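You operate a simulated robot arm through the tools that you are given. There is no shell and no other tool. Be economical: measure what you need, move in short steps, check, and stop when the job is done.

You run a simulated two-armed robot. Do the job below in one go: nothing can be reset, and whatever is moved stays where it is left.

JOB
Take the lid off the pot that says "black" on the top of the fitting table and lay it down there. Then push the tips drawer shut. Then switch the red switch on. Then press the orange button to switch it off. Then open the lower green drawer. Do these in the order given.

Only the result counts: the job must be done as asked and must still hold three seconds after the hand-in. Knocking over, shifting, dropping, spilling or breaking anything else fails it. A push-on lid holds only when it is set on centred and level and pressed home; a screw cap is set on level and turned clockwise until tight.

ROBOT AND FRAMES
Two 6-joint arms with fingered hands on one trunk, on a base that drives. Base frame: it is fixed to the floor where the robot stands at the start and does not move with it; the origin is under the middle of the robot, x ahead of it, y to its left, z up; the surface under the hand at the start is at about z = 750. Readings come in mm, rad, newtons and seconds.
The left shoulder is at the start at [50, 170, 985], the right one opposite. With the tool pointing down near the work surface each hand reaches from about 500 to 780 mm from the robot's upright axis, wherever it stands, measured 20 degrees to its own side. Places, roughly: lower green drawer [4000, 0, 500]; orange button [-800, -2600, 900]; pot [750, 0, 750]; red switch [2600, -2600, 900]; tips drawer [1600, -2500, 600]. Payload 3.5 kg a hand.
Tool frame (each hand has its own): the origin (TCP) lies between the finger pads and is the grasp point; the fingertips stand 26 mm ahead of it; z points along the fingers, y is the line along which they close. The gripper opens to 132 mm. The gripper's body begins 73 mm behind the TCP. The gripper is a hand of 3 fingers: y runs from the thumb to the fingers, the wrist lies at [0, 0, -234] in the tool frame.
Orientation is that of the tool frame in the base frame, as [roll, pitch, yaw] about the fixed x, y, z axes, in that order (R = Rz(yaw) Ry(pitch) Rx(roll)). With the fingers straight down and closing along the base's y, the tool's x points along the base's -x, its y along +y and its z along -z.

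CONTROLS
- The arms move only by the tool step_arm. It takes "left_steps", "right_steps" or both (then of equal length, played together; a hand with none holds still); each is text: rows parted by semicolons, each of 6 numbers parted by spaces: the shift along the base's x, y, z in units of 500 mm (1.0 is 500 mm), then the turn, a rotation vector about the base's x, y, z in units of 60 degrees (1.0 is 60 degrees). In form: dx dy dz wx wy wz; .... A call has 1 to 20 rows; each row is the pose to reach, as a shift and turn from the pose commanded when the call began. A call with a number of a shift or a turn outside -1 to 1 is refused whole. Each row takes 0.2 s and may step no farther than 50 mm and 0.15 rad from the row before; otherwise, the whole call is refused. Where a pose cannot be reached the arm comes as near as it can. A force on the tool above 40 N (or 10 N above the force at the start of the call, whichever is more), or a blocked arm, ends the call early, and 0.2 s more pass. In this call time passes only in rows, and 0.2 s behind the last. The reply holds the time, the measured pose of the TCP, the force on the tool along the base axes, the opening and the grip force, in the units named above and with some noise, with the torque about the TCP (base axes, N m) and any sound that the robot's microphone picked up.
- Cameras (640 x 400 px; columns grow to the right, rows downward): "scene" is now at [23.7, -4.2, 1579.2]; the picture's right is [0.01, -1.00, 0.00], its down [-0.72, -0.01, -0.69] and it looks along [0.69, 0.01, -0.72] (base axes); focal length 294 px, centre (320, 200). "left" rides on the left gripper at [-62, 3, -92] in its tool frame; the picture's right is [-0.05, -1.00, 0.00], its down [0.83, -0.04, -0.56] and it looks along [0.55, -0.03, 0.83] (tool axes); focal length 230 px, centre (320, 200). "right" rides on the right gripper at [62, 3, -92] in its tool frame; the picture's right is [-0.05, 1.00, 0.00], its down [-0.83, -0.04, -0.56] and it looks along [-0.55, -0.03, 0.83] (tool axes); focal length 230 px, centre (320, 200). There is no depth. A picture from a camera that has moved, and an enlarged one, comes with that camera's place and axes in the base frame and with its lens. The place of the scene camera against the robot may be out by one fixed shift of up to 18 mm in any direction.
- capture(camera): a new picture of that camera. No time passes.
- lift_body(by): slides the trunk up (or, below 0, down) by that many mm; the arms and the scene camera ride with it, the base frame stays. It gives what a move gives, with no picture.
- steer(legs): drives the robot by 1 to 6 legs, each [ahead, left, turn to the left] in mm, mm and rad, along the robot's own axes; the way and the turn of a leg run together, so that a leg with both is an arc; at most 1500 mm and 3.142 rad a leg. The arms and the cameras ride along, it lands a little off, and it stops where it bumps. It gives what a move gives.
- move_fingers(finger1, finger2, thumb_bend, hand): sets how far each is bent, from 0 (flat) to 100 (curled in); at 30 the hand is open as for a grip, at 70 the pads meet at the TCP. One left out holds its place. A second passes; each finger stops where it meets its share of the squeeze, and holds until it gets a number again. It is the only way to open and close the hand. It gives what a move gives, with no picture; readings hold the bend of each and the force on the fingers (four entries, about 0 where the hand has none), thumb and palm.
- pan_tilt(pan, tilt): turns the head with the scene camera to pan (to the left, within 1.501 rad either way) and tilt (down, from -0.506 to 1.204), counted from straight ahead of the robot. It gives what a move gives.
- zoom(camera, box): a new picture of the part [left, top, right, bottom] of that camera's present view, enlarged. No time passes.
- hand_in(): hands the job in; it is judged then, once.

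Go step by step. Nothing tells you exact positions but the pictures and the camera data: compare them with the known pose of the tool, close in by small moves and look again before you grip or let go. The budget is 165 turns and 118 pictures, counting those below and the enlarged ones. Unless the task says otherwise, let go and move clear before handing in, and close with one line.

The tools are called after "Request:" by a JSON object that holds its "method" and its "body". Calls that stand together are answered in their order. step_arm: Moves the arms, as the interface text tells. Its arguments: {"type":"object","properties":{"left_steps":{"type":"string"},"right_steps":{"type":"string"}},"required":[]} The other tools are called the same way: lift_body (by) slides the trunk up or down; move_fingers (finger1, finger2, thumb_bend, hand) moves the fingers one by one; steer (legs) drives the base; pan_tilt (pan, tilt) turns the head that bears the scene camera; capture (camera) takes a picture; zoom (camera, box) takes an enlarged picture of a part of a camera's view; hand_in () hands the job in.

At the start:

```text
t: 0.0
left_position: [545.6, 286.4, 1096.3]
left_ee_rot: [-3.141, -0.001, 3.141]
left_ft_force: [0.3, 0.7, -0.2]
left_wrist_torque: [0.0, -0.02, -0.02]
left_gripper_width: 131.8
left_grip_force: 0.1
left_shape: jaw
left_bend: [30.0, 30.0, 30.0]
left_finger forces: [0.0, 0.0, 0.0, 0.0, 0.0, 0.0]
right_position: [579.5, -249.6, 1074.8]
right_ee_rot: [3.141, 0.001, -3.141]
right_ft_force: [-0.5, 0.0, -0.6]
right_wrist_torque: [-0.03, 0.0, 0.0]
right_gripper_width: 131.8
right_grip_force: 0.0
right_shape: jaw
right_bend: [30.0, 30.0, 30.0]
right_finger forces: [0.0, 0.0, 0.0, 0.1, 0.0, 0.0]
trunk travel left (down, up): [-600.0, 110.0]
robot x, y, heading: [-0.6, 1.9, 0.003]
head pan, tilt: [0.014, 0.81]
```

scene: 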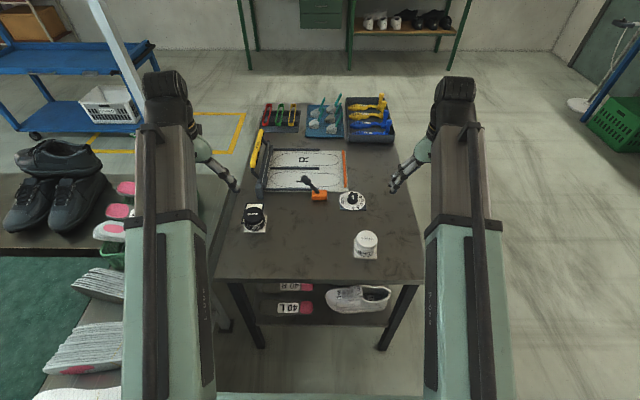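
right: 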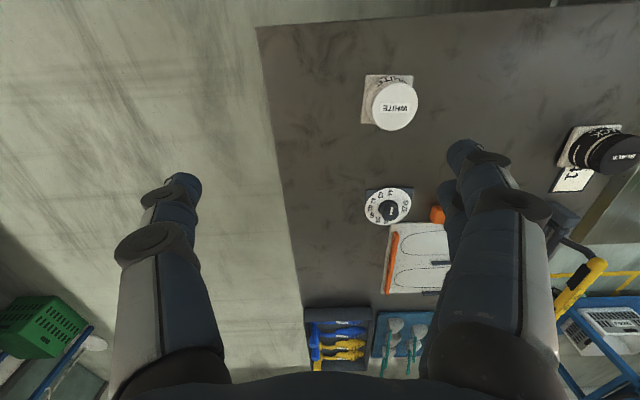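
left: 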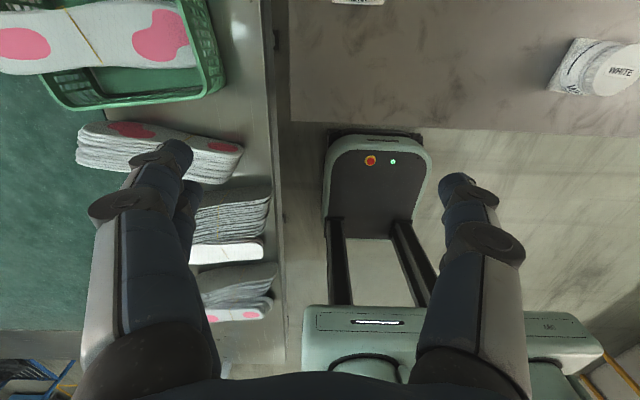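

The table is ahead of the robot: a black pot on the left at about (255,217), a white one on the right. I zoom in to see them well.

Request:
{"method": "zoom", "body": {"camera": "scene", "box": [220, 140, 420, 280]}}

Request:
{"method": "zoom", "body": {"camera": "right", "box": [480, 80, 640, 220]}}

```text
2.86 times, centred on (320, 210) of scene
camera zoom: at [23.7, -4.2, 1579.2], right [0.01, -1.0, 0.0], down [-0.72, -0.01, -0.69], along [0.69, 0.01, -0.72], focal length 841 px, centre (320, 171)
```

zoom: 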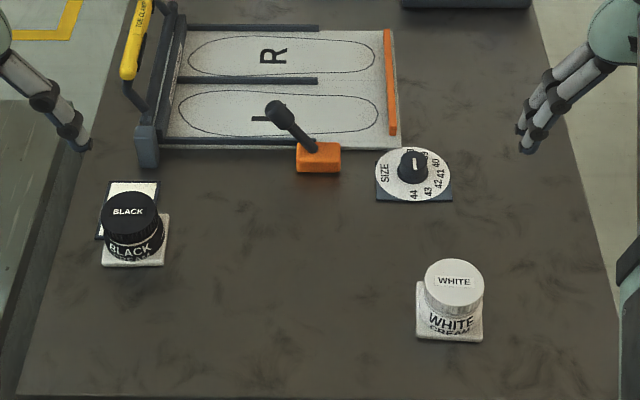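

```text
2.86 times, centred on (560, 150) of right
camera zoom: at [517.7, -247.2, 1165.8], right [0.05, 1.0, 0.0], down [0.83, -0.04, 0.56], along [0.55, -0.03, -0.83], focal length 657 px, centre (-366, 343)
```

zoom: 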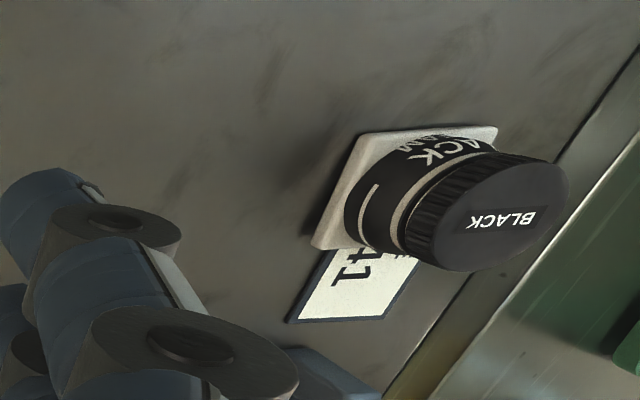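

The black lid's top centre is at about [684, 235, 816], from two cameras. I bring the left hand above it, high up, and look.

Request:
{"method": "step_arm", "body": {"left_steps": "0.055 -0.02 -0.05 0 0 0;0.11 -0.04 -0.1 0 0 0;0.166 -0.06 -0.15 0 0 0;0.222 -0.08 -0.2 0 0 0;0.277 -0.103 -0.26 0 0 0"}}

Request:
{"method": "capture", "body": {"camera": "left"}}

Request:
{"method": "zoom", "body": {"camera": "scene", "box": [200, 150, 320, 250]}}

```text
t: 1.2
left_position: [685.0, 234.7, 965.0]
left_ee_rot: [3.141, -0.001, -3.141]
left_ft_force: [-0.2, 0.1, 0.2]
left_wrist_torque: [0.0, -0.01, -0.02]
left_gripper_width: 131.9
left_grip_force: 0.1
left_shape: jaw
left_bend: [30.0, 30.0, 30.0]
left_finger forces: [0.1, 0.0, 0.1, 0.0, 0.0, 0.0]
right_position: [580.4, -248.9, 1073.7]
right_ee_rot: [-3.141, 0.001, -3.142]
right_ft_force: [0.0, -0.5, -0.3]
right_wrist_torque: [-0.01, -0.03, -0.03]
right_gripper_width: 132.0
right_grip_force: 0.1
right_shape: jaw
right_bend: [30.0, 30.0, 30.0]
right_finger forces: [0.1, 0.0, 0.1, 0.0, 0.0, 0.0]
trunk travel left (down, up): [-600.0, 110.0]
robot x, y, heading: [-0.8, 0.7, -0.002]
head pan, tilt: [0.014, 0.81]
```

```text
112 pictures are left
camera left: at [747.1, 239.7, 1055.9], right [0.05, -1.0, 0.0], down [-0.83, -0.04, 0.56], along [-0.55, -0.03, -0.83], focal length 230 px, centre (320, 200)
```

left: 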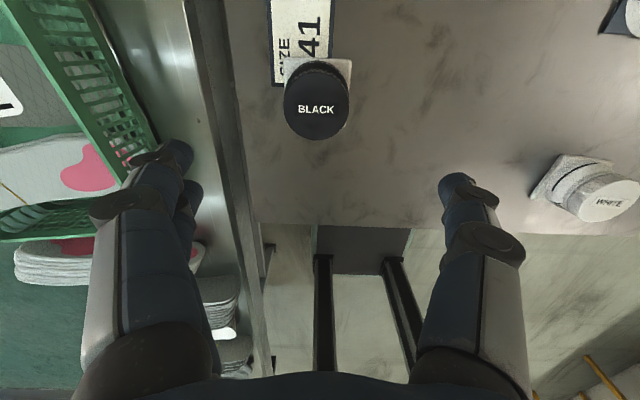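

```text
4.00 times, centred on (260, 200) of scene
camera zoom: at [24.1, -4.2, 1579.2], right [0.01, -1.0, 0.0], down [-0.72, -0.01, -0.69], along [0.69, 0.01, -0.72], focal length 1178 px, centre (560, 200)
```

zoom: 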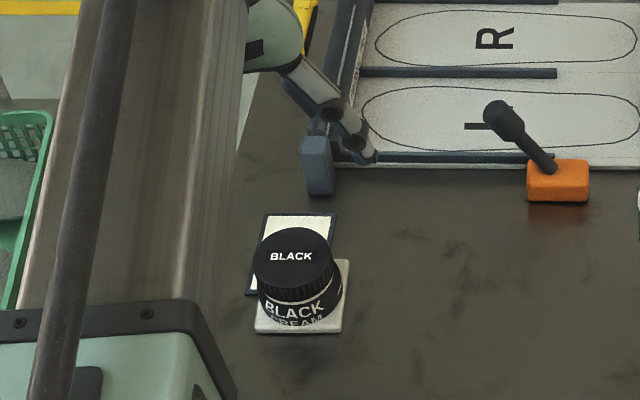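

Request:
{"method": "zoom", "body": {"camera": "left", "box": [250, 40, 378, 160]}}

```text
3.33 times, centred on (314, 100) of left
camera zoom: at [747.1, 239.7, 1055.9], right [0.05, -1.0, 0.0], down [-0.83, -0.04, 0.56], along [-0.55, -0.03, -0.83], focal length 767 px, centre (340, 533)
```

zoom: 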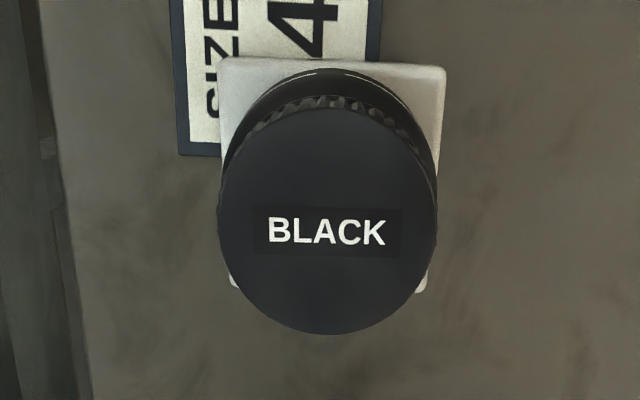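

The left camera puts the lid's centre nearer [698, 240], diameter about 65 mm. I lower above it and check again.

Request:
{"method": "step_arm", "body": {"left_steps": "0.013 0.006 -0.08 0 0 0;0.026 0.012 -0.16 0 0 0"}}

Request:
{"method": "capture", "body": {"camera": "left"}}

Request:
{"method": "capture", "body": {"camera": "right"}}

```text
t: 1.8
left_position: [695.5, 240.9, 884.1]
left_ee_rot: [3.141, 0.0, 3.141]
left_ft_force: [0.6, 0.2, 0.7]
left_wrist_torque: [0.01, 0.0, 0.03]
left_gripper_width: 132.0
left_grip_force: 0.0
left_shape: jaw
left_bend: [30.0, 30.0, 30.0]
left_finger forces: [0.0, 0.1, 0.0, 0.0, 0.1, 0.0]
right_position: [579.1, -248.9, 1075.1]
right_ee_rot: [3.141, -0.001, 3.14]
right_ft_force: [0.1, -0.3, -0.2]
right_wrist_torque: [0.0, 0.0, 0.0]
right_gripper_width: 131.9
right_grip_force: 0.0
right_shape: jaw
right_bend: [30.0, 30.0, 30.0]
right_finger forces: [0.1, 0.0, 0.0, 0.1, 0.1, 0.1]
trunk travel left (down, up): [-600.0, 110.0]
robot x, y, heading: [0.9, 1.8, -0.004]
head pan, tilt: [0.014, 0.81]
```

```text
109 pictures are left
camera left: at [758.9, 244.8, 976.2], right [0.05, -1.0, 0.0], down [-0.83, -0.04, 0.56], along [-0.55, -0.03, -0.83], focal length 230 px, centre (320, 200)
```

left: 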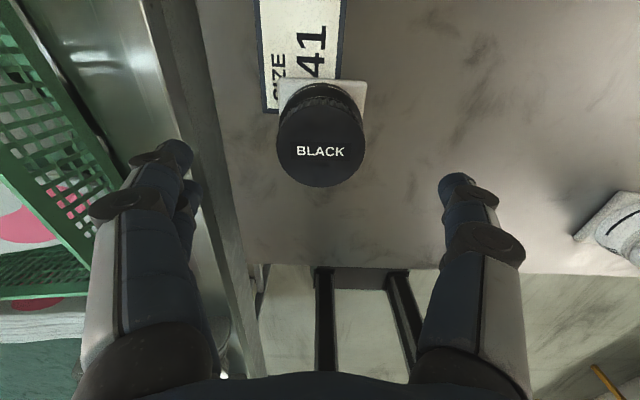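

```text
108 pictures are left
camera right: at [517.9, -247.1, 1165.7], right [0.05, 1.0, 0.0], down [0.83, -0.04, 0.56], along [0.55, -0.03, -0.83], focal length 230 px, centre (320, 200)
```

right: 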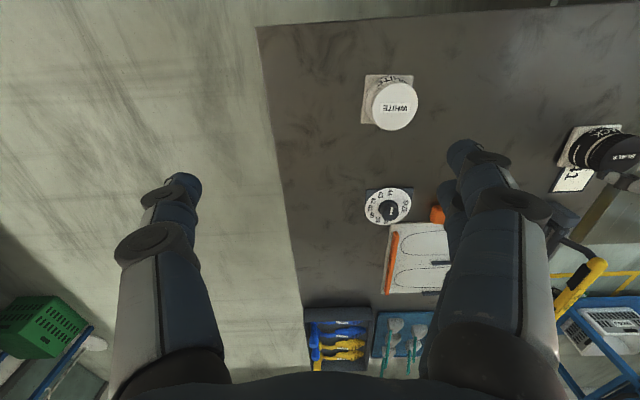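

Estimates now agree on about [698.5, 241] with the lid's top near z 806. I go down to z about 803 and look from the side.

Request:
{"method": "step_arm", "body": {"left_steps": "0.003 0 -0.06 0 0 0;0.006 0 -0.12 0 0 0;0.006 0 -0.154 0 0 0"}}

Request:
{"method": "zoom", "body": {"camera": "scene", "box": [220, 180, 300, 240]}}

Request:
{"method": "capture", "body": {"camera": "left"}}

Request:
{"method": "zoom", "body": {"camera": "right", "box": [540, 100, 640, 200]}}

```text
t: 2.6
left_position: [698.8, 239.7, 807.6]
left_ee_rot: [3.141, 0.0, -3.141]
left_ft_force: [0.2, 0.6, 0.3]
left_wrist_torque: [0.0, 0.0, -0.03]
left_gripper_width: 132.2
left_grip_force: 0.1
left_shape: jaw
left_bend: [30.0, 30.0, 30.0]
left_finger forces: [0.0, 0.0, 0.0, 0.1, 0.0, 0.0]
right_position: [579.9, -248.8, 1074.2]
right_ee_rot: [3.139, -0.001, 3.141]
right_ft_force: [-0.1, -0.2, 0.1]
right_wrist_torque: [0.01, -0.02, -0.01]
right_gripper_width: 131.6
right_grip_force: 0.1
right_shape: jaw
right_bend: [30.0, 30.0, 30.0]
right_finger forces: [0.0, 0.1, 0.0, 0.0, 0.0, 0.1]
trunk travel left (down, up): [-600.0, 110.0]
robot x, y, heading: [0.0, -1.0, 0.001]
head pan, tilt: [0.014, 0.81]
```

```text
6.67 times, centred on (260, 210) of scene
camera zoom: at [23.7, -4.2, 1579.2], right [0.01, -1.0, 0.0], down [-0.72, -0.01, -0.69], along [0.69, 0.01, -0.72], focal length 1963 px, centre (720, 133)
```

zoom: 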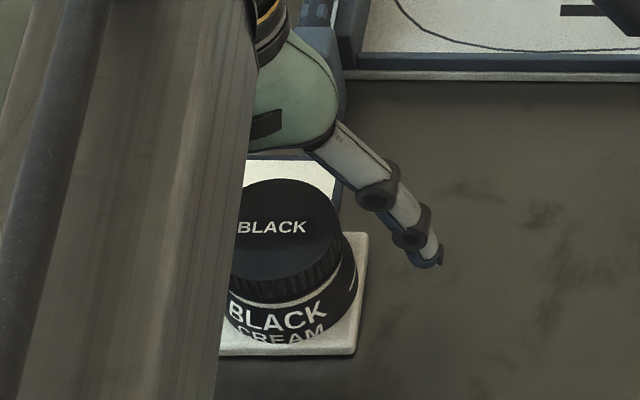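

```text
106 pictures are left
camera left: at [761.9, 244.7, 899.8], right [0.05, -1.0, 0.0], down [-0.83, -0.04, 0.55], along [-0.55, -0.03, -0.83], focal length 230 px, centre (320, 200)
```

left: 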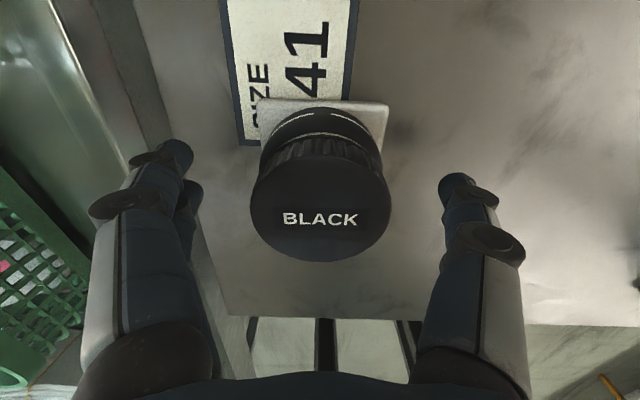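

```text
4.00 times, centred on (590, 150) of right
camera zoom: at [517.8, -247.1, 1165.8], right [0.05, 1.0, 0.0], down [0.83, -0.04, 0.56], along [0.55, -0.03, -0.83], focal length 920 px, centre (-760, 400)
```

zoom: 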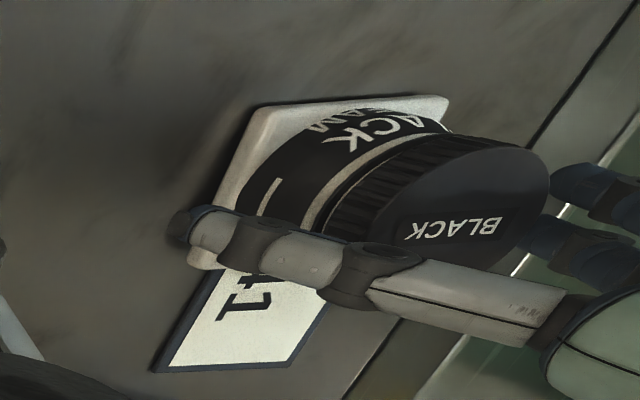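

The hand straddles the lid well, with the fingertips beside the lid and above the jar's shoulder. I close partway and look.

Request:
{"method": "move_fingers", "body": {"hand": "left", "finger1": 46, "finger2": 46, "thumb_bend": 46}}

Request:
{"method": "capture", "body": {"camera": "left"}}

Request:
{"method": "zoom", "body": {"camera": "right", "box": [540, 100, 640, 200]}}

```text
t: 3.6
left_position: [699.4, 240.2, 808.0]
left_ee_rot: [-3.142, 0.0, 3.141]
left_ft_force: [0.0, 0.0, -0.3]
left_wrist_torque: [-0.02, 0.01, -0.01]
left_gripper_width: 82.0
left_grip_force: 0.1
left_shape: fingers
left_bend: [46.0, 46.0, 46.0]
left_finger forces: [0.0, 0.0, 0.0, 0.1, 0.0, 0.1]
right_position: [581.4, -249.9, 1073.6]
right_ee_rot: [-3.141, 0.0, -3.142]
right_ft_force: [-0.4, 0.2, -0.2]
right_wrist_torque: [0.01, 0.02, -0.01]
right_gripper_width: 131.8
right_grip_force: 0.1
right_shape: jaw
right_bend: [30.0, 30.0, 30.0]
right_finger forces: [0.0, 0.0, 0.0, 0.0, 0.1, 0.0]
trunk travel left (down, up): [-600.0, 110.0]
robot x, y, heading: [1.3, -1.5, -0.002]
head pan, tilt: [0.014, 0.81]
```

```text
104 pictures are left
camera left: at [761.8, 244.7, 900.2], right [0.05, -1.0, 0.0], down [-0.83, -0.04, 0.56], along [-0.55, -0.03, -0.83], focal length 230 px, centre (320, 200)
```

left: 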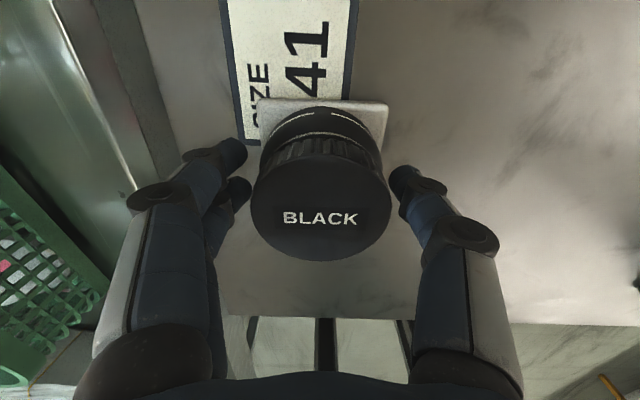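

```text
4.00 times, centred on (590, 150) of right
camera zoom: at [517.7, -247.2, 1165.8], right [0.05, 1.0, 0.0], down [0.83, -0.04, 0.56], along [0.55, -0.03, -0.83], focal length 920 px, centre (-760, 400)
```

zoom: 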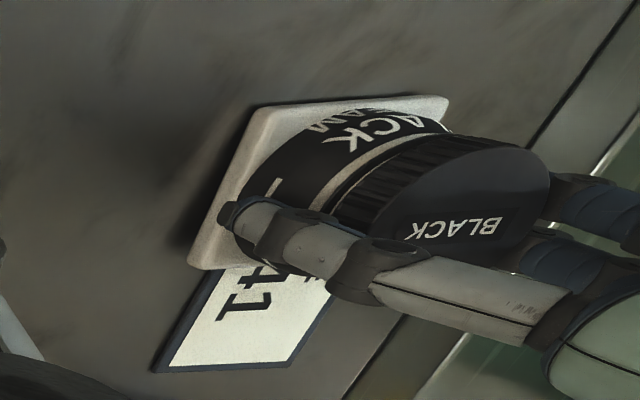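

Request:
{"method": "step_arm", "body": {"left_steps": "-0.004 0.002 0.026 0 0 0"}}

Request:
{"method": "zoom", "body": {"camera": "scene", "box": [220, 180, 300, 240]}}

Request:
{"method": "zoom", "body": {"camera": "right", "box": [540, 100, 640, 200]}}

```text
t: 4.0
left_position: [697.8, 241.4, 822.3]
left_ee_rot: [-3.141, 0.0, 3.141]
left_ft_force: [1.2, -1.0, -0.3]
left_wrist_torque: [0.03, -0.01, -0.02]
left_gripper_width: 81.9
left_grip_force: 0.1
left_shape: fingers
left_bend: [46.0, 46.0, 46.0]
left_finger forces: [0.0, 0.0, 0.0, 0.0, 0.1, 0.1]
right_position: [580.6, -249.5, 1074.0]
right_ee_rot: [3.141, 0.0, 3.141]
right_ft_force: [0.3, 0.5, 0.3]
right_wrist_torque: [0.01, 0.02, 0.01]
right_gripper_width: 131.8
right_grip_force: 0.0
right_shape: jaw
right_bend: [30.0, 30.0, 30.0]
right_finger forces: [0.1, 0.0, 0.0, 0.0, 0.1, 0.0]
trunk travel left (down, up): [-600.0, 110.0]
robot x, y, heading: [0.8, -4.7, -0.002]
head pan, tilt: [0.014, 0.81]
```

```text
6.67 times, centred on (260, 210) of scene
camera zoom: at [23.5, -4.3, 1579.2], right [0.01, -1.0, 0.0], down [-0.72, -0.01, -0.69], along [0.69, 0.01, -0.72], focal length 1963 px, centre (720, 133)
```

zoom: 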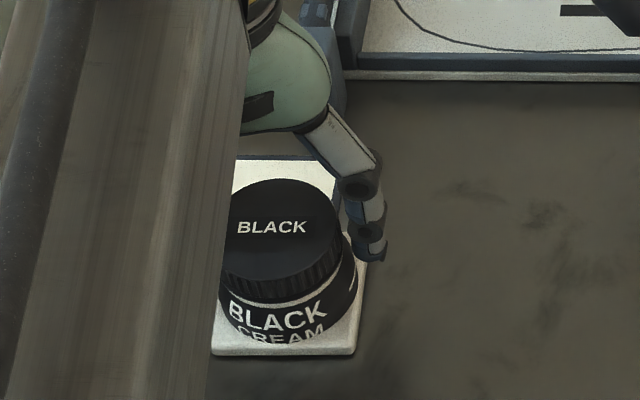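

```text
4.00 times, centred on (590, 150) of right
camera zoom: at [517.6, -247.2, 1165.8], right [0.05, 1.0, 0.0], down [0.83, -0.04, 0.56], along [0.55, -0.03, -0.83], focal length 920 px, centre (-760, 400)
```

zoom: 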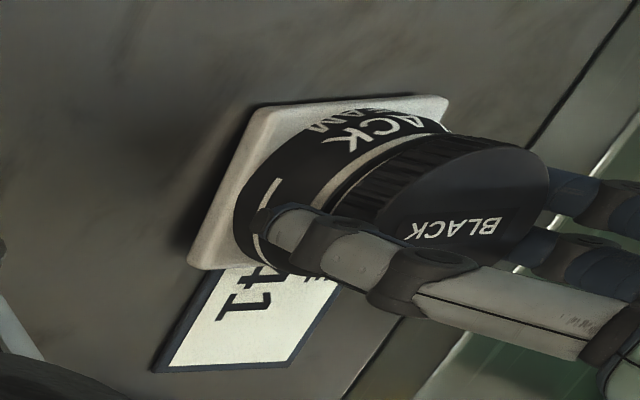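

The thumb tip still reaches a little below the ring between jar and lid, so I raise 10 mm more, then close on the lid.

Request:
{"method": "step_arm", "body": {"left_steps": "0 0 0.02 0 0 0"}}

Request:
{"method": "move_fingers", "body": {"hand": "left", "finger1": 56, "finger2": 56, "thumb_bend": 56}}

Request:
{"method": "capture", "body": {"camera": "left"}}

Request:
{"method": "zoom", "body": {"camera": "right", "box": [540, 100, 640, 200]}}

```text
t: 4.4
left_position: [697.0, 240.5, 831.3]
left_ee_rot: [3.141, 0.001, 3.141]
left_ft_force: [0.1, 0.3, 0.2]
left_wrist_torque: [0.0, -0.05, 0.01]
left_gripper_width: 82.0
left_grip_force: 0.0
left_shape: fingers
left_bend: [46.0, 46.0, 46.0]
left_finger forces: [0.1, 0.1, 0.1, 0.0, 0.1, 0.0]
right_position: [581.7, -248.8, 1074.2]
right_ee_rot: [3.14, -0.001, 3.141]
right_ft_force: [-0.2, -0.2, -0.3]
right_wrist_torque: [-0.03, 0.02, 0.01]
right_gripper_width: 131.9
right_grip_force: 0.2
right_shape: jaw
right_bend: [30.0, 30.0, 30.0]
right_finger forces: [0.1, 0.1, 0.0, 0.0, 0.1, 0.1]
trunk travel left (down, up): [-600.0, 110.0]
robot x, y, heading: [-1.4, 0.4, -0.002]
head pan, tilt: [0.014, 0.81]
```

```text
t: 5.4
left_position: [695.9, 241.0, 831.5]
left_ee_rot: [3.141, -0.001, 3.141]
left_ft_force: [0.3, -2.9, -0.7]
left_wrist_torque: [-0.09, 0.0, 0.01]
left_gripper_width: 62.0
left_grip_force: 6.1
left_shape: fingers
left_bend: [53.0, 53.0, 53.0]
left_finger forces: [1.9, 2.3, 0.0, 0.0, 7.0, 0.1]
right_position: [579.7, -249.5, 1073.3]
right_ee_rot: [3.141, -0.001, 3.141]
right_ft_force: [-0.2, 0.4, 0.2]
right_wrist_torque: [0.0, -0.04, 0.0]
right_gripper_width: 132.1
right_grip_force: 0.1
right_shape: jaw
right_bend: [30.0, 30.0, 30.0]
right_finger forces: [0.0, 0.0, 0.0, 0.0, 0.0, 0.0]
trunk travel left (down, up): [-600.0, 110.0]
robot x, y, heading: [0.4, 1.3, -0.001]
head pan, tilt: [0.014, 0.81]
```

```text
100 pictures are left
camera left: at [759.5, 245.6, 923.2], right [0.05, -1.0, 0.0], down [-0.83, -0.04, 0.56], along [-0.55, -0.03, -0.83], focal length 230 px, centre (320, 200)
```

left: 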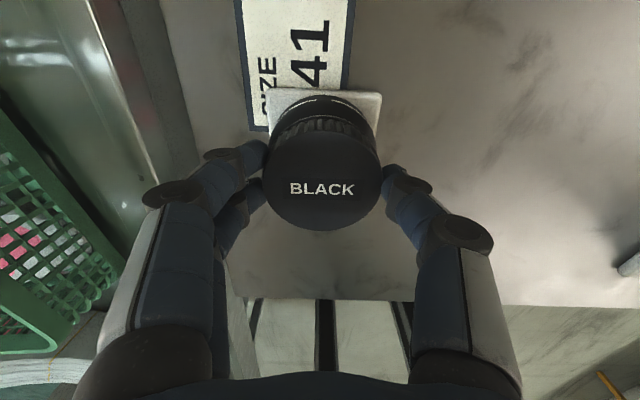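

```text
4.00 times, centred on (590, 150) of right
camera zoom: at [517.8, -247.4, 1165.7], right [0.05, 1.0, 0.0], down [0.83, -0.04, 0.56], along [0.55, -0.03, -0.83], focal length 920 px, centre (-760, 400)
```

zoom: 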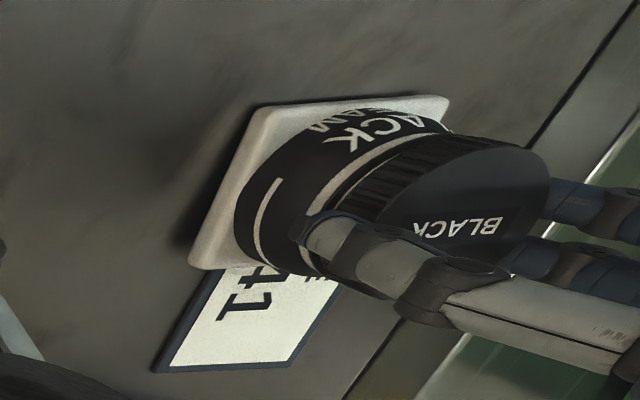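

The lid is held at 62 mm with little side force. I try to turn it anticlockwise.

Request:
{"method": "step_arm", "body": {"left_steps": "0 0 0 0 0 0.12;0 0 0 0 0 0.24;0 0 0 0 0 0.36;0 0 0 0 0 0.48"}}

Request:
{"method": "capture", "body": {"camera": "left"}}

Request:
{"method": "zoom", "body": {"camera": "right", "box": [540, 100, 640, 200]}}

```text
t: 6.4
left_position: [697.7, 242.9, 832.4]
left_ee_rot: [3.141, 0.0, -2.637]
left_ft_force: [0.4, -0.9, 0.3]
left_wrist_torque: [-0.1, 0.01, -0.04]
left_gripper_width: 61.4
left_grip_force: 5.2
left_shape: fingers
left_bend: [53.0, 52.0, 53.0]
left_finger forces: [2.5, 3.2, 0.1, 0.0, 5.6, 0.1]
right_position: [580.5, -249.1, 1074.4]
right_ee_rot: [3.14, 0.0, -3.141]
right_ft_force: [0.3, 0.9, 0.5]
right_wrist_torque: [0.02, -0.03, -0.01]
right_gripper_width: 131.8
right_grip_force: 0.0
right_shape: jaw
right_bend: [30.0, 30.0, 30.0]
right_finger forces: [0.0, 0.1, 0.0, 0.1, 0.1, 0.1]
trunk travel left (down, up): [-600.0, 110.0]
robot x, y, heading: [3.3, 1.4, -0.002]
head pan, tilt: [0.014, 0.81]
```

```text
98 pictures are left
camera left: at [750.4, 275.8, 923.3], right [0.53, -0.85, 0.0], down [-0.71, -0.44, 0.55], along [-0.47, -0.29, -0.83], focal length 230 px, centre (320, 200)
```

left: 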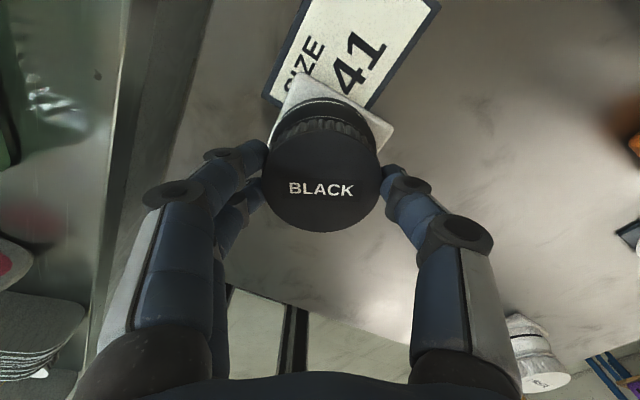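

```text
4.00 times, centred on (590, 150) of right
camera zoom: at [517.7, -247.1, 1165.8], right [0.05, 1.0, 0.0], down [0.83, -0.04, 0.56], along [0.55, -0.03, -0.83], focal length 920 px, centre (-760, 400)
```

zoom: 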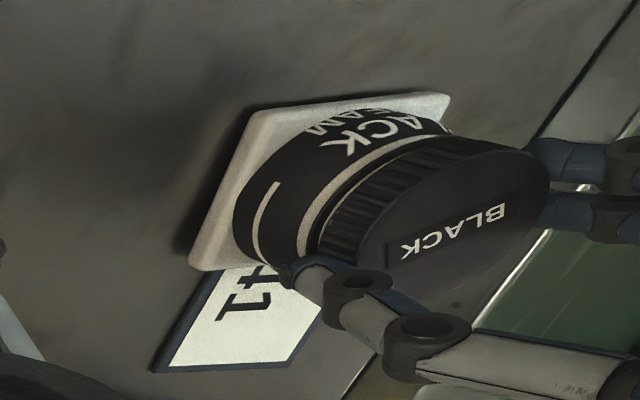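

The lid turns while the jar stands still: a screw cap. I go on turning anticlockwise.

Request:
{"method": "step_arm", "body": {"left_steps": "0 0 0 0 0 0.13;0 0 0 0 0 0.26;0 0 0.001 0 0 0.39;0 0 0.001 0 0 0.52;0 0 0.001 0 0 0.65;0 0 0.002 0 0 0.78;0 0 0.002 0 0 0.91"}}

Request:
{"method": "zoom", "body": {"camera": "right", "box": [540, 100, 640, 200]}}

```text
t: 8.0
left_position: [697.8, 243.1, 832.1]
left_ee_rot: [3.141, 0.0, -1.684]
left_ft_force: [-2.6, 1.2, 0.2]
left_wrist_torque: [0.0, 0.12, -0.05]
left_gripper_width: 61.5
left_grip_force: 6.1
left_shape: fingers
left_bend: [52.0, 52.0, 53.0]
left_finger forces: [3.5, 4.1, 0.0, 0.0, 4.2, 0.1]
right_position: [580.4, -248.6, 1075.5]
right_ee_rot: [3.142, -0.001, 3.141]
right_ft_force: [0.5, -0.1, 0.6]
right_wrist_torque: [-0.02, -0.02, 0.01]
right_gripper_width: 131.9
right_grip_force: 0.1
right_shape: jaw
right_bend: [30.0, 30.0, 30.0]
right_finger forces: [0.0, 0.0, 0.1, 0.1, 0.1, 0.0]
trunk travel left (down, up): [-600.0, 110.0]
robot x, y, heading: [-0.9, -0.2, -0.003]
head pan, tilt: [0.014, 0.81]
```

```text
4.00 times, centred on (590, 150) of right
camera zoom: at [517.6, -247.1, 1165.8], right [0.05, 1.0, 0.0], down [0.83, -0.04, 0.56], along [0.55, -0.03, -0.83], focal length 920 px, centre (-760, 400)
```

zoom: 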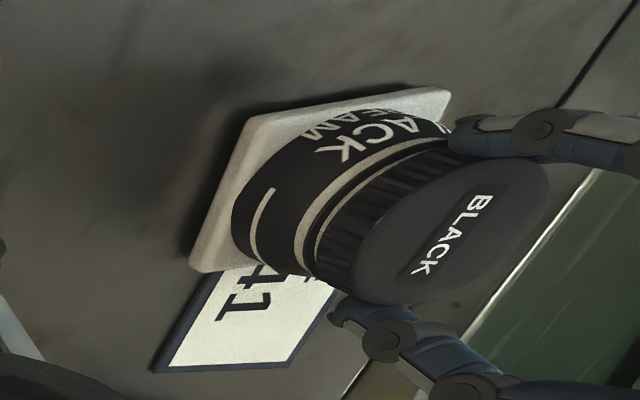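

Request:
{"method": "step_arm", "body": {"left_steps": "0 0 0 0 0 0.13;0 0 0.001 0 0 0.26;0 0 0.001 0 0 0.39;0 0 0.002 0 0 0.52;0 0 0.002 0 0 0.65;0 0 0.003 0 0 0.78;0 0 0.003 0 0 0.91"}}

Request:
{"method": "zoom", "body": {"camera": "right", "box": [540, 100, 640, 200]}}

```text
t: 9.6
left_position: [696.2, 256.7, 833.8]
left_ee_rot: [-3.139, -0.007, -1.565]
left_ft_force: [0.3, -3.3, -0.2]
left_wrist_torque: [-0.07, -0.12, -0.03]
left_gripper_width: 60.5
left_grip_force: 5.8
left_shape: fingers
left_bend: [53.0, 52.0, 54.0]
left_finger forces: [1.9, 3.3, 0.1, 0.0, 5.6, 0.1]
left hand out of reach, approached as far as the arm can: row 1, 2, 3, 4, 5, 6, 7
right_position: [580.7, -249.2, 1075.9]
right_ee_rot: [-3.139, 0.0, -3.141]
right_ft_force: [-0.1, 0.8, -0.1]
right_wrist_torque: [0.0, -0.02, 0.02]
right_gripper_width: 131.9
right_grip_force: 0.0
right_shape: jaw
right_bend: [30.0, 30.0, 30.0]
right_finger forces: [0.0, 0.0, 0.1, 0.0, 0.0, 0.0]
trunk travel left (down, up): [-600.0, 110.0]
robot x, y, heading: [1.8, -0.7, 0.0]
head pan, tilt: [0.014, 0.81]
```

```text
4.00 times, centred on (590, 150) of right
camera zoom: at [517.8, -247.3, 1165.7], right [0.05, 1.0, 0.0], down [0.83, -0.04, 0.56], along [0.55, -0.03, -0.83], focal length 920 px, centre (-760, 400)
```

zoom: 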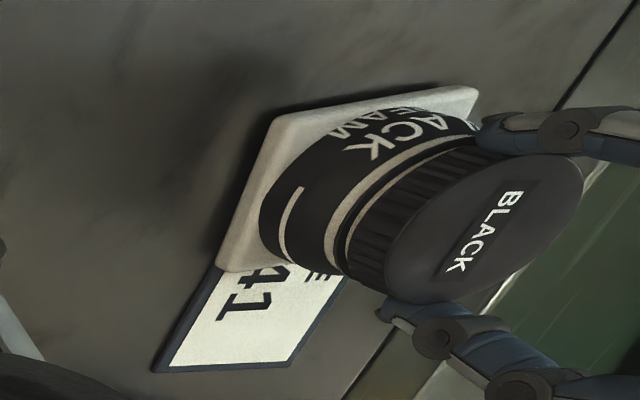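

The wrist's limit is at about +90°, and reaching for it slid the pot some 14 mm. I slide it gently back while the lid is still held.

Request:
{"method": "step_arm", "body": {"left_steps": "0 0 0 0 0 -0.03"}}

```text
t: 10.0
left_position: [695.6, 257.5, 831.8]
left_ee_rot: [-3.139, -0.006, -1.597]
left_ft_force: [0.4, -1.2, 0.5]
left_wrist_torque: [-0.07, -0.1, 0.07]
left_gripper_width: 60.5
left_grip_force: 5.7
left_shape: fingers
left_bend: [53.0, 52.0, 54.0]
left_finger forces: [2.0, 3.4, 0.1, 0.0, 5.9, 0.0]
right_position: [579.9, -248.4, 1074.1]
right_ee_rot: [-3.14, 0.0, -3.141]
right_ft_force: [-0.2, 0.2, -0.2]
right_wrist_torque: [-0.02, 0.02, 0.02]
right_gripper_width: 132.0
right_grip_force: 0.1
right_shape: jaw
right_bend: [30.0, 30.0, 30.0]
right_finger forces: [0.1, 0.1, 0.0, 0.1, 0.0, 0.1]
trunk travel left (down, up): [-600.0, 110.0]
robot x, y, heading: [-2.2, -0.3, 0.001]
head pan, tilt: [0.014, 0.81]
```

Request:
{"method": "step_arm", "body": {"left_steps": "0.001 -0.01 0 0 0 -0.02;0.003 -0.02 0 0 0 -0.02;0.004 -0.029 0 0 0 -0.02"}}

Request:
{"method": "zoom", "body": {"camera": "right", "box": [540, 100, 640, 200]}}

Request:
{"method": "zoom", "body": {"camera": "scene", "box": [220, 180, 300, 240]}}

```text
t: 10.8
left_position: [696.8, 241.6, 833.2]
left_ee_rot: [-3.14, -0.007, -1.617]
left_ft_force: [-0.5, 2.3, 3.7]
left_wrist_torque: [0.1, 0.06, -0.01]
left_gripper_width: 60.4
left_grip_force: 6.9
left_shape: fingers
left_bend: [53.0, 52.0, 54.0]
left_finger forces: [3.2, 3.8, 0.0, 0.0, 5.6, 0.1]
right_position: [579.6, -248.3, 1074.3]
right_ee_rot: [-3.141, 0.0, 3.141]
right_ft_force: [0.9, 0.3, -0.9]
right_wrist_torque: [-0.01, 0.04, 0.0]
right_gripper_width: 131.7
right_grip_force: 0.0
right_shape: jaw
right_bend: [30.0, 30.0, 30.0]
right_finger forces: [0.0, 0.0, 0.0, 0.0, 0.0, 0.0]
trunk travel left (down, up): [-600.0, 110.0]
robot x, y, heading: [0.3, 0.8, 0.002]
head pan, tilt: [0.014, 0.81]
```

```text
4.00 times, centred on (590, 150) of right
camera zoom: at [517.4, -246.9, 1166.0], right [0.05, 1.0, 0.0], down [0.83, -0.04, 0.56], along [0.55, -0.03, -0.83], focal length 920 px, centre (-760, 400)
```

zoom: 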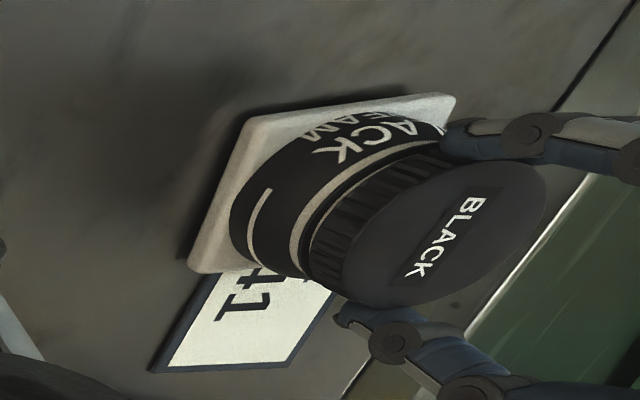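

```text
6.67 times, centred on (260, 210) of scene
camera zoom: at [23.2, -4.0, 1579.3], right [0.01, -1.0, 0.0], down [-0.72, -0.01, -0.69], along [0.69, 0.01, -0.72], focal length 1963 px, centre (720, 133)
```

zoom: 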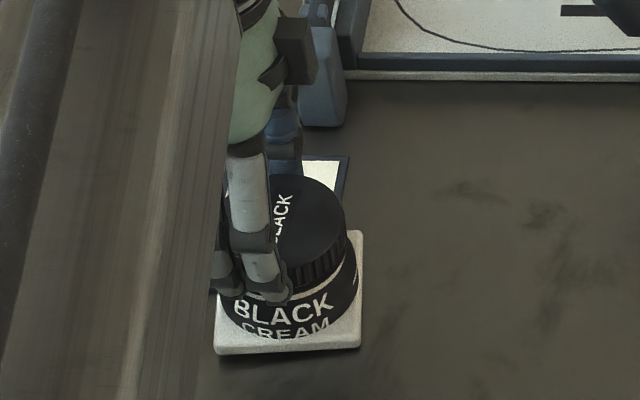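

The pot is back in its place. I test with a 3 mm lift whether the lid is already free.

Request:
{"method": "step_arm", "body": {"left_steps": "0 0 0.003 0 0 0;0 0 0.006 0 0 0"}}

Request:
{"method": "zoom", "body": {"camera": "right", "box": [540, 100, 640, 200]}}

```text
t: 11.4
left_position: [698.2, 243.2, 835.5]
left_ee_rot: [-3.141, -0.006, -1.619]
left_ft_force: [-0.8, 1.3, -4.9]
left_wrist_torque: [0.05, -0.01, -0.03]
left_gripper_width: 60.2
left_grip_force: 5.7
left_shape: fingers
left_bend: [53.0, 52.0, 54.0]
left_finger forces: [2.5, 3.3, 0.0, 0.0, 5.2, 0.1]
right_position: [580.8, -249.3, 1074.1]
right_ee_rot: [3.141, 0.0, 3.141]
right_ft_force: [-0.6, -0.1, 0.8]
right_wrist_torque: [0.01, 0.01, 0.02]
right_gripper_width: 131.9
right_grip_force: 0.1
right_shape: jaw
right_bend: [30.0, 30.0, 30.0]
right_finger forces: [0.0, 0.0, 0.0, 0.1, 0.0, 0.0]
trunk travel left (down, up): [-600.0, 110.0]
robot x, y, heading: [2.9, 1.3, -0.0]
head pan, tilt: [0.014, 0.81]
```

```text
4.00 times, centred on (590, 150) of right
camera zoom: at [518.0, -247.1, 1165.5], right [0.05, 1.0, 0.0], down [0.83, -0.04, 0.55], along [0.55, -0.03, -0.83], focal length 920 px, centre (-760, 400)
```

zoom: 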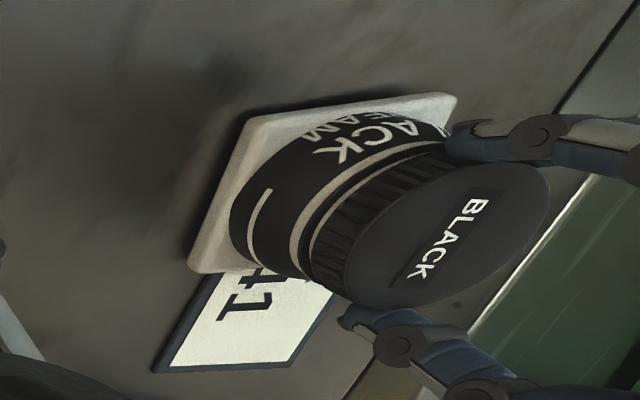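

It still holds by the thread. I lower again, let go, and turn the hand back for another bite.

Request:
{"method": "step_arm", "body": {"left_steps": "0 0 -0.006 0 0 0"}}

Request:
{"method": "move_fingers", "body": {"hand": "left", "finger1": 42, "finger2": 42, "thumb_bend": 42}}

Request:
{"method": "step_arm", "body": {"left_steps": "0 0 0 0 0 -0.125;0 0 0 0 0 -0.25;0 0 0 0 0 -0.375;0 0 0 0 0 -0.5;0 0 0 0 0 -0.625;0 0 0 0 0 -0.75;0 0 0 0 0 -0.875;0 0 0 0 0 -1"}}

Request:
{"method": "step_arm", "body": {"left_steps": "0 0 0 0 0 -0.125;0 0 0 0 0 -0.25;0 0 0 0 0 -0.375;0 0 0 0 0 -0.5;0 0 0 0 0 -0.625;0 0 0 0 0 -0.75;0 0 0 0 0 -0.875;0 0 0 0 0 -1"}}

Request:
{"method": "capture", "body": {"camera": "left"}}

```text
t: 11.8
left_position: [697.3, 243.8, 834.0]
left_ee_rot: [-3.14, -0.007, -1.619]
left_ft_force: [-1.3, 2.8, 1.7]
left_wrist_torque: [0.06, 0.06, 0.01]
left_gripper_width: 60.5
left_grip_force: 5.9
left_shape: fingers
left_bend: [53.0, 52.0, 54.0]
left_finger forces: [3.0, 3.5, 0.1, 0.1, 5.1, 0.1]
right_position: [578.7, -247.8, 1074.5]
right_ee_rot: [-3.141, 0.001, 3.141]
right_ft_force: [0.9, -0.8, 0.1]
right_wrist_torque: [0.03, 0.02, 0.0]
right_gripper_width: 131.8
right_grip_force: 0.0
right_shape: jaw
right_bend: [30.0, 30.0, 30.0]
right_finger forces: [0.0, 0.1, 0.1, 0.0, 0.0, 0.0]
trunk travel left (down, up): [-600.0, 110.0]
robot x, y, heading: [0.3, -0.5, -0.0]
head pan, tilt: [0.014, 0.81]
```

```text
t: 12.8
left_position: [698.3, 242.3, 832.7]
left_ee_rot: [-3.14, -0.006, -1.617]
left_ft_force: [-0.1, 0.2, -1.1]
left_wrist_torque: [0.01, 0.0, 0.0]
left_gripper_width: 94.2
left_grip_force: 0.0
left_shape: fingers
left_bend: [42.0, 42.0, 42.0]
left_finger forces: [0.0, 0.0, 0.0, 0.1, 0.1, 0.0]
right_position: [581.1, -248.4, 1075.1]
right_ee_rot: [-3.141, 0.0, 3.141]
right_ft_force: [0.5, -0.5, -0.2]
right_wrist_torque: [0.04, 0.01, -0.01]
right_gripper_width: 131.9
right_grip_force: 0.1
right_shape: jaw
right_bend: [30.0, 30.0, 30.0]
right_finger forces: [0.0, 0.0, 0.1, 0.0, 0.0, 0.1]
trunk travel left (down, up): [-600.0, 110.0]
robot x, y, heading: [0.6, 1.3, -0.007]
head pan, tilt: [0.014, 0.81]
```

```text
t: 14.6
left_position: [699.3, 242.3, 833.2]
left_ee_rot: [-3.141, -0.007, -2.665]
left_ft_force: [0.4, -0.9, 1.1]
left_wrist_torque: [-0.01, 0.0, -0.01]
left_gripper_width: 94.1
left_grip_force: 0.1
left_shape: fingers
left_bend: [42.0, 42.0, 42.0]
left_finger forces: [0.1, 0.1, 0.1, 0.0, 0.0, 0.0]
right_position: [579.2, -250.1, 1073.9]
right_ee_rot: [3.141, 0.0, 3.141]
right_ft_force: [0.0, -0.3, 1.1]
right_wrist_torque: [0.01, 0.01, -0.01]
right_gripper_width: 131.8
right_grip_force: 0.0
right_shape: jaw
right_bend: [30.0, 30.0, 30.0]
right_finger forces: [0.1, 0.0, 0.1, 0.0, 0.0, 0.1]
trunk travel left (down, up): [-600.0, 110.0]
robot x, y, heading: [1.2, 0.5, 0.003]
head pan, tilt: [0.014, 0.81]
```

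```text
t: 16.4
left_position: [698.3, 242.2, 832.9]
left_ee_rot: [3.141, -0.007, 2.568]
left_ft_force: [-0.3, -0.4, 0.7]
left_wrist_torque: [-0.03, 0.0, -0.01]
left_gripper_width: 94.2
left_grip_force: 0.1
left_shape: fingers
left_bend: [42.0, 42.0, 42.0]
left_finger forces: [0.0, 0.0, 0.0, 0.0, 0.0, 0.0]
right_position: [580.0, -249.3, 1073.3]
right_ee_rot: [-3.142, 0.0, 3.141]
right_ft_force: [-0.1, -0.4, 0.0]
right_wrist_torque: [0.05, 0.0, -0.01]
right_gripper_width: 131.8
right_grip_force: 0.1
right_shape: jaw
right_bend: [30.0, 30.0, 30.0]
right_finger forces: [0.0, 0.1, 0.0, 0.1, 0.0, 0.1]
trunk travel left (down, up): [-600.0, 110.0]
robot x, y, heading: [-0.8, -0.3, 0.0]
head pan, tilt: [0.014, 0.81]
```

```text
91 pictures are left
camera left: at [753.1, 213.1, 923.6], right [-0.5, -0.87, 0.0], down [-0.72, 0.41, 0.56], along [-0.49, 0.28, -0.83], focal length 230 px, centre (320, 200)
```

left: 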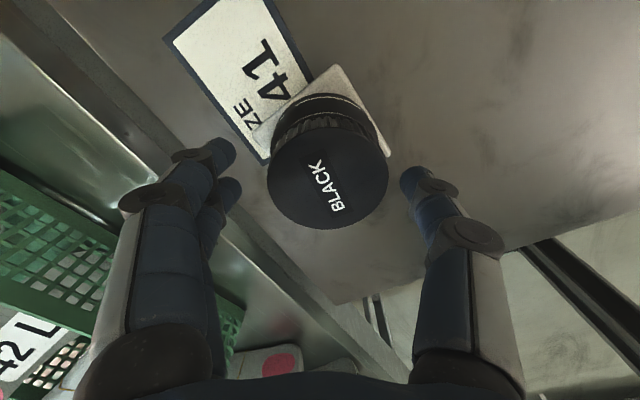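

Request:
{"method": "step_arm", "body": {"left_steps": "0 0 0 0 0 -0.125;0 0 0 0 0 -0.25;0 0 0 0 0 -0.375;0 0 0 0 0 -0.5;0 0 0 0 0 -0.625;0 0 0 0 0 -0.75;0 0 0 0 0 -0.875;0 0 0 0 0 -1"}}

Request:
{"method": "capture", "body": {"camera": "left"}}

```text
t: 18.2
left_position: [697.3, 243.4, 832.0]
left_ee_rot: [3.14, -0.007, 1.521]
left_ft_force: [0.1, 0.5, -0.5]
left_wrist_torque: [-0.02, 0.0, -0.01]
left_gripper_width: 94.2
left_grip_force: 0.1
left_shape: fingers
left_bend: [42.0, 42.0, 42.0]
left_finger forces: [0.0, 0.0, 0.0, 0.2, 0.1, 0.0]
right_position: [580.9, -249.8, 1073.3]
right_ee_rot: [-3.141, -0.001, 3.14]
right_ft_force: [-0.2, -0.4, -0.7]
right_wrist_torque: [0.01, -0.01, -0.03]
right_gripper_width: 132.0
right_grip_force: 0.1
right_shape: jaw
right_bend: [30.0, 30.0, 30.0]
right_finger forces: [0.0, 0.0, 0.0, 0.1, 0.1, 0.0]
trunk travel left (down, up): [-600.0, 110.0]
robot x, y, heading: [1.8, 2.5, 0.005]
head pan, tilt: [0.014, 0.81]
```

```text
90 pictures are left
camera left: at [698.9, 181.8, 923.7], right [-1.0, 0.0, 0.0], down [0.0, 0.83, 0.56], along [0.0, 0.56, -0.83], focal length 230 px, centre (320, 200)
```

left: 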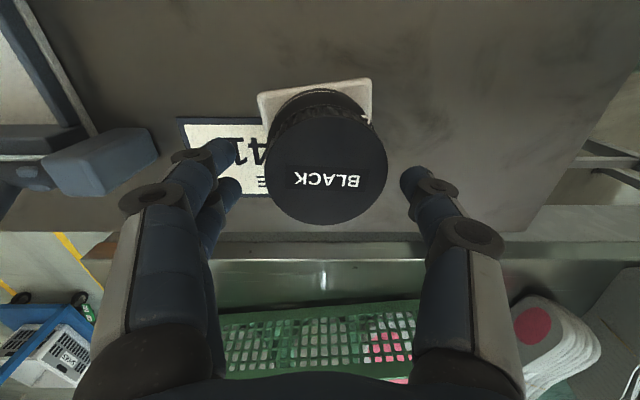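

Good reach on this side. I centre by 2–3 mm, close, and turn again.

Request:
{"method": "step_arm", "body": {"left_steps": "-0.003 -0.004 0 0 0 0"}}

Request:
{"method": "move_fingers", "body": {"hand": "left", "finger1": 56, "finger2": 56, "thumb_bend": 56}}

Request:
{"method": "step_arm", "body": {"left_steps": "0 0 0 0 0 0.125;0 0 0 0 0 0.25;0 0 0 0 0 0.375;0 0 0.001 0 0 0.5;0 0 0.001 0 0 0.625;0 0 0.001 0 0 0.75;0 0 0.001 0 0 0.875;0 0 0.002 0 0 1"}}

Request:
{"method": "step_arm", "body": {"left_steps": "0 0 0 0 0 0.125;0 0 0 0 0 0.25;0 0 0 0 0 0.375;0 0 0.001 0 0 0.5;0 0 0.001 0 0 0.625;0 0 0.001 0 0 0.75;0 0 0.001 0 0 0.875;0 0 0.002 0 0 1"}}

Request:
{"method": "zoom", "body": {"camera": "right", "box": [540, 100, 640, 200]}}

```text
t: 18.6
left_position: [696.8, 241.7, 832.5]
left_ee_rot: [-3.141, -0.007, 1.526]
left_ft_force: [0.2, 0.7, -0.5]
left_wrist_torque: [0.02, -0.03, -0.01]
left_gripper_width: 94.1
left_grip_force: 0.0
left_shape: fingers
left_bend: [42.0, 42.0, 42.0]
left_finger forces: [0.0, 0.0, 0.0, 0.0, 0.0, 0.1]
right_position: [580.9, -249.2, 1075.3]
right_ee_rot: [-3.141, 0.0, -3.14]
right_ft_force: [-0.5, -0.2, -0.3]
right_wrist_torque: [0.02, 0.02, -0.01]
right_gripper_width: 132.0
right_grip_force: 0.0
right_shape: jaw
right_bend: [30.0, 30.0, 30.0]
right_finger forces: [0.0, 0.1, 0.1, 0.1, 0.0, 0.1]
trunk travel left (down, up): [-600.0, 110.0]
robot x, y, heading: [0.3, 1.0, 0.004]
head pan, tilt: [0.014, 0.81]
```

```text
t: 19.6
left_position: [696.6, 241.1, 833.1]
left_ee_rot: [-3.139, -0.007, 1.525]
left_ft_force: [-0.8, 0.4, 0.2]
left_wrist_torque: [0.02, 0.04, -0.02]
left_gripper_width: 62.8
left_grip_force: 5.6
left_shape: fingers
left_bend: [52.0, 52.0, 53.0]
left_finger forces: [2.6, 2.4, 0.0, 0.0, 6.3, 0.0]
right_position: [581.2, -248.9, 1073.7]
right_ee_rot: [3.141, 0.0, 3.141]
right_ft_force: [0.5, 0.1, -0.7]
right_wrist_torque: [0.0, 0.03, 0.01]
right_gripper_width: 131.8
right_grip_force: 0.0
right_shape: jaw
right_bend: [30.0, 30.0, 30.0]
right_finger forces: [0.1, 0.1, 0.0, 0.1, 0.0, 0.0]
trunk travel left (down, up): [-600.0, 110.0]
robot x, y, heading: [1.9, -1.1, -0.001]
head pan, tilt: [0.014, 0.81]
```

```text
t: 21.4
left_position: [696.8, 239.7, 832.6]
left_ee_rot: [-3.138, -0.009, 2.574]
left_ft_force: [-1.8, 0.0, -1.7]
left_wrist_torque: [-0.13, 0.09, -0.04]
left_gripper_width: 62.8
left_grip_force: 6.1
left_shape: fingers
left_bend: [52.0, 52.0, 53.0]
left_finger forces: [2.7, 2.6, 0.0, 0.0, 6.2, 0.0]
right_position: [580.3, -248.1, 1073.4]
right_ee_rot: [3.141, -0.001, -3.141]
right_ft_force: [0.0, -0.5, 0.3]
right_wrist_torque: [-0.01, 0.0, 0.03]
right_gripper_width: 131.9
right_grip_force: 0.0
right_shape: jaw
right_bend: [30.0, 30.0, 30.0]
right_finger forces: [0.0, 0.1, 0.1, 0.0, 0.0, 0.0]
trunk travel left (down, up): [-600.0, 110.0]
robot x, y, heading: [-0.4, 3.7, 0.003]
head pan, tilt: [0.014, 0.81]
```

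```text
t: 23.2
left_position: [696.8, 240.0, 835.8]
left_ee_rot: [-3.138, -0.009, -2.664]
left_ft_force: [-2.1, -1.4, -2.0]
left_wrist_torque: [-0.19, -0.01, -0.06]
left_gripper_width: 62.5
left_grip_force: 6.2
left_shape: fingers
left_bend: [52.0, 52.0, 53.0]
left_finger forces: [2.8, 3.1, 0.0, 0.1, 5.7, 0.1]
right_position: [581.0, -248.0, 1074.6]
right_ee_rot: [-3.141, 0.001, -3.141]
right_ft_force: [-0.5, -0.8, 0.3]
right_wrist_torque: [-0.05, -0.03, 0.03]
right_gripper_width: 131.9
right_grip_force: 0.1
right_shape: jaw
right_bend: [30.0, 30.0, 30.0]
right_finger forces: [0.1, 0.1, 0.1, 0.0, 0.0, 0.0]
trunk travel left (down, up): [-600.0, 110.0]
robot x, y, heading: [0.7, -0.2, -0.006]
head pan, tilt: [0.014, 0.81]
```

```text
4.00 times, centred on (590, 150) of right
camera zoom: at [517.7, -247.2, 1165.7], right [0.05, 1.0, 0.0], down [0.83, -0.04, 0.56], along [0.55, -0.03, -0.83], focal length 920 px, centre (-760, 400)
```

zoom: 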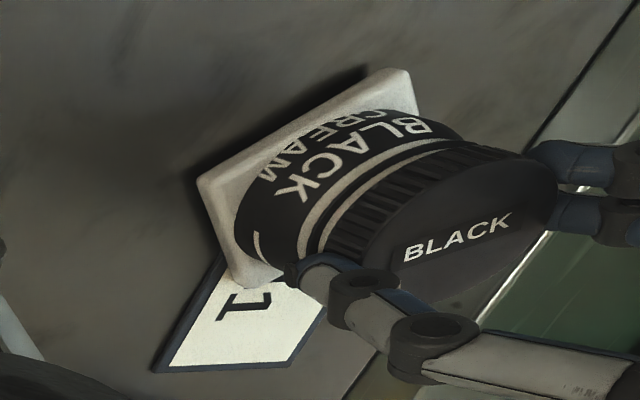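

The pot began turning with the lid because my lift took its weight off the table. I press slightly down instead and turn on.

Request:
{"method": "step_arm", "body": {"left_steps": "0 0 -0.006 0 0 0;0 0 -0.01 0 0 0"}}

Request:
{"method": "zoom", "body": {"camera": "scene", "box": [220, 180, 300, 240]}}

```text
t: 23.8
left_position: [696.5, 240.8, 831.2]
left_ee_rot: [3.142, -0.006, -2.663]
left_ft_force: [-2.3, -0.1, 9.5]
left_wrist_torque: [-0.03, 0.06, 0.04]
left_gripper_width: 62.2
left_grip_force: 6.5
left_shape: fingers
left_bend: [52.0, 52.0, 54.0]
left_finger forces: [3.4, 3.7, 0.1, 0.1, 6.0, 0.0]
right_position: [580.4, -250.3, 1074.9]
right_ee_rot: [3.141, -0.001, 3.141]
right_ft_force: [0.0, -0.1, 0.0]
right_wrist_torque: [-0.01, 0.03, -0.04]
right_gripper_width: 132.2
right_grip_force: 0.2
right_shape: jaw
right_bend: [30.0, 30.0, 30.0]
right_finger forces: [0.0, 0.0, 0.1, 0.1, 0.0, 0.0]
trunk travel left (down, up): [-600.0, 110.0]
robot x, y, heading: [1.5, 4.3, -0.001]
head pan, tilt: [0.014, 0.81]
```

```text
6.67 times, centred on (260, 210) of scene
camera zoom: at [22.6, -4.5, 1579.5], right [0.01, -1.0, 0.0], down [-0.72, -0.01, -0.69], along [0.69, 0.01, -0.72], focal length 1963 px, centre (720, 133)
```

zoom: 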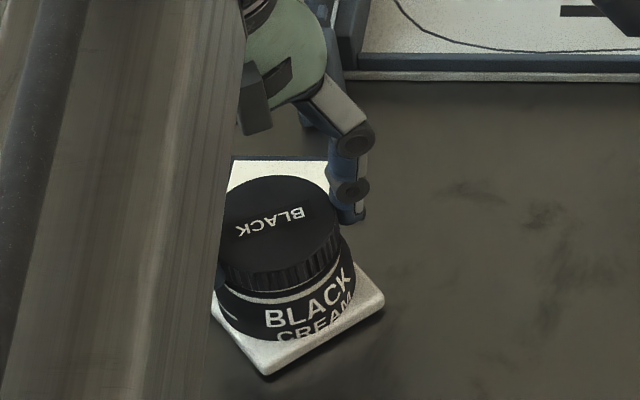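

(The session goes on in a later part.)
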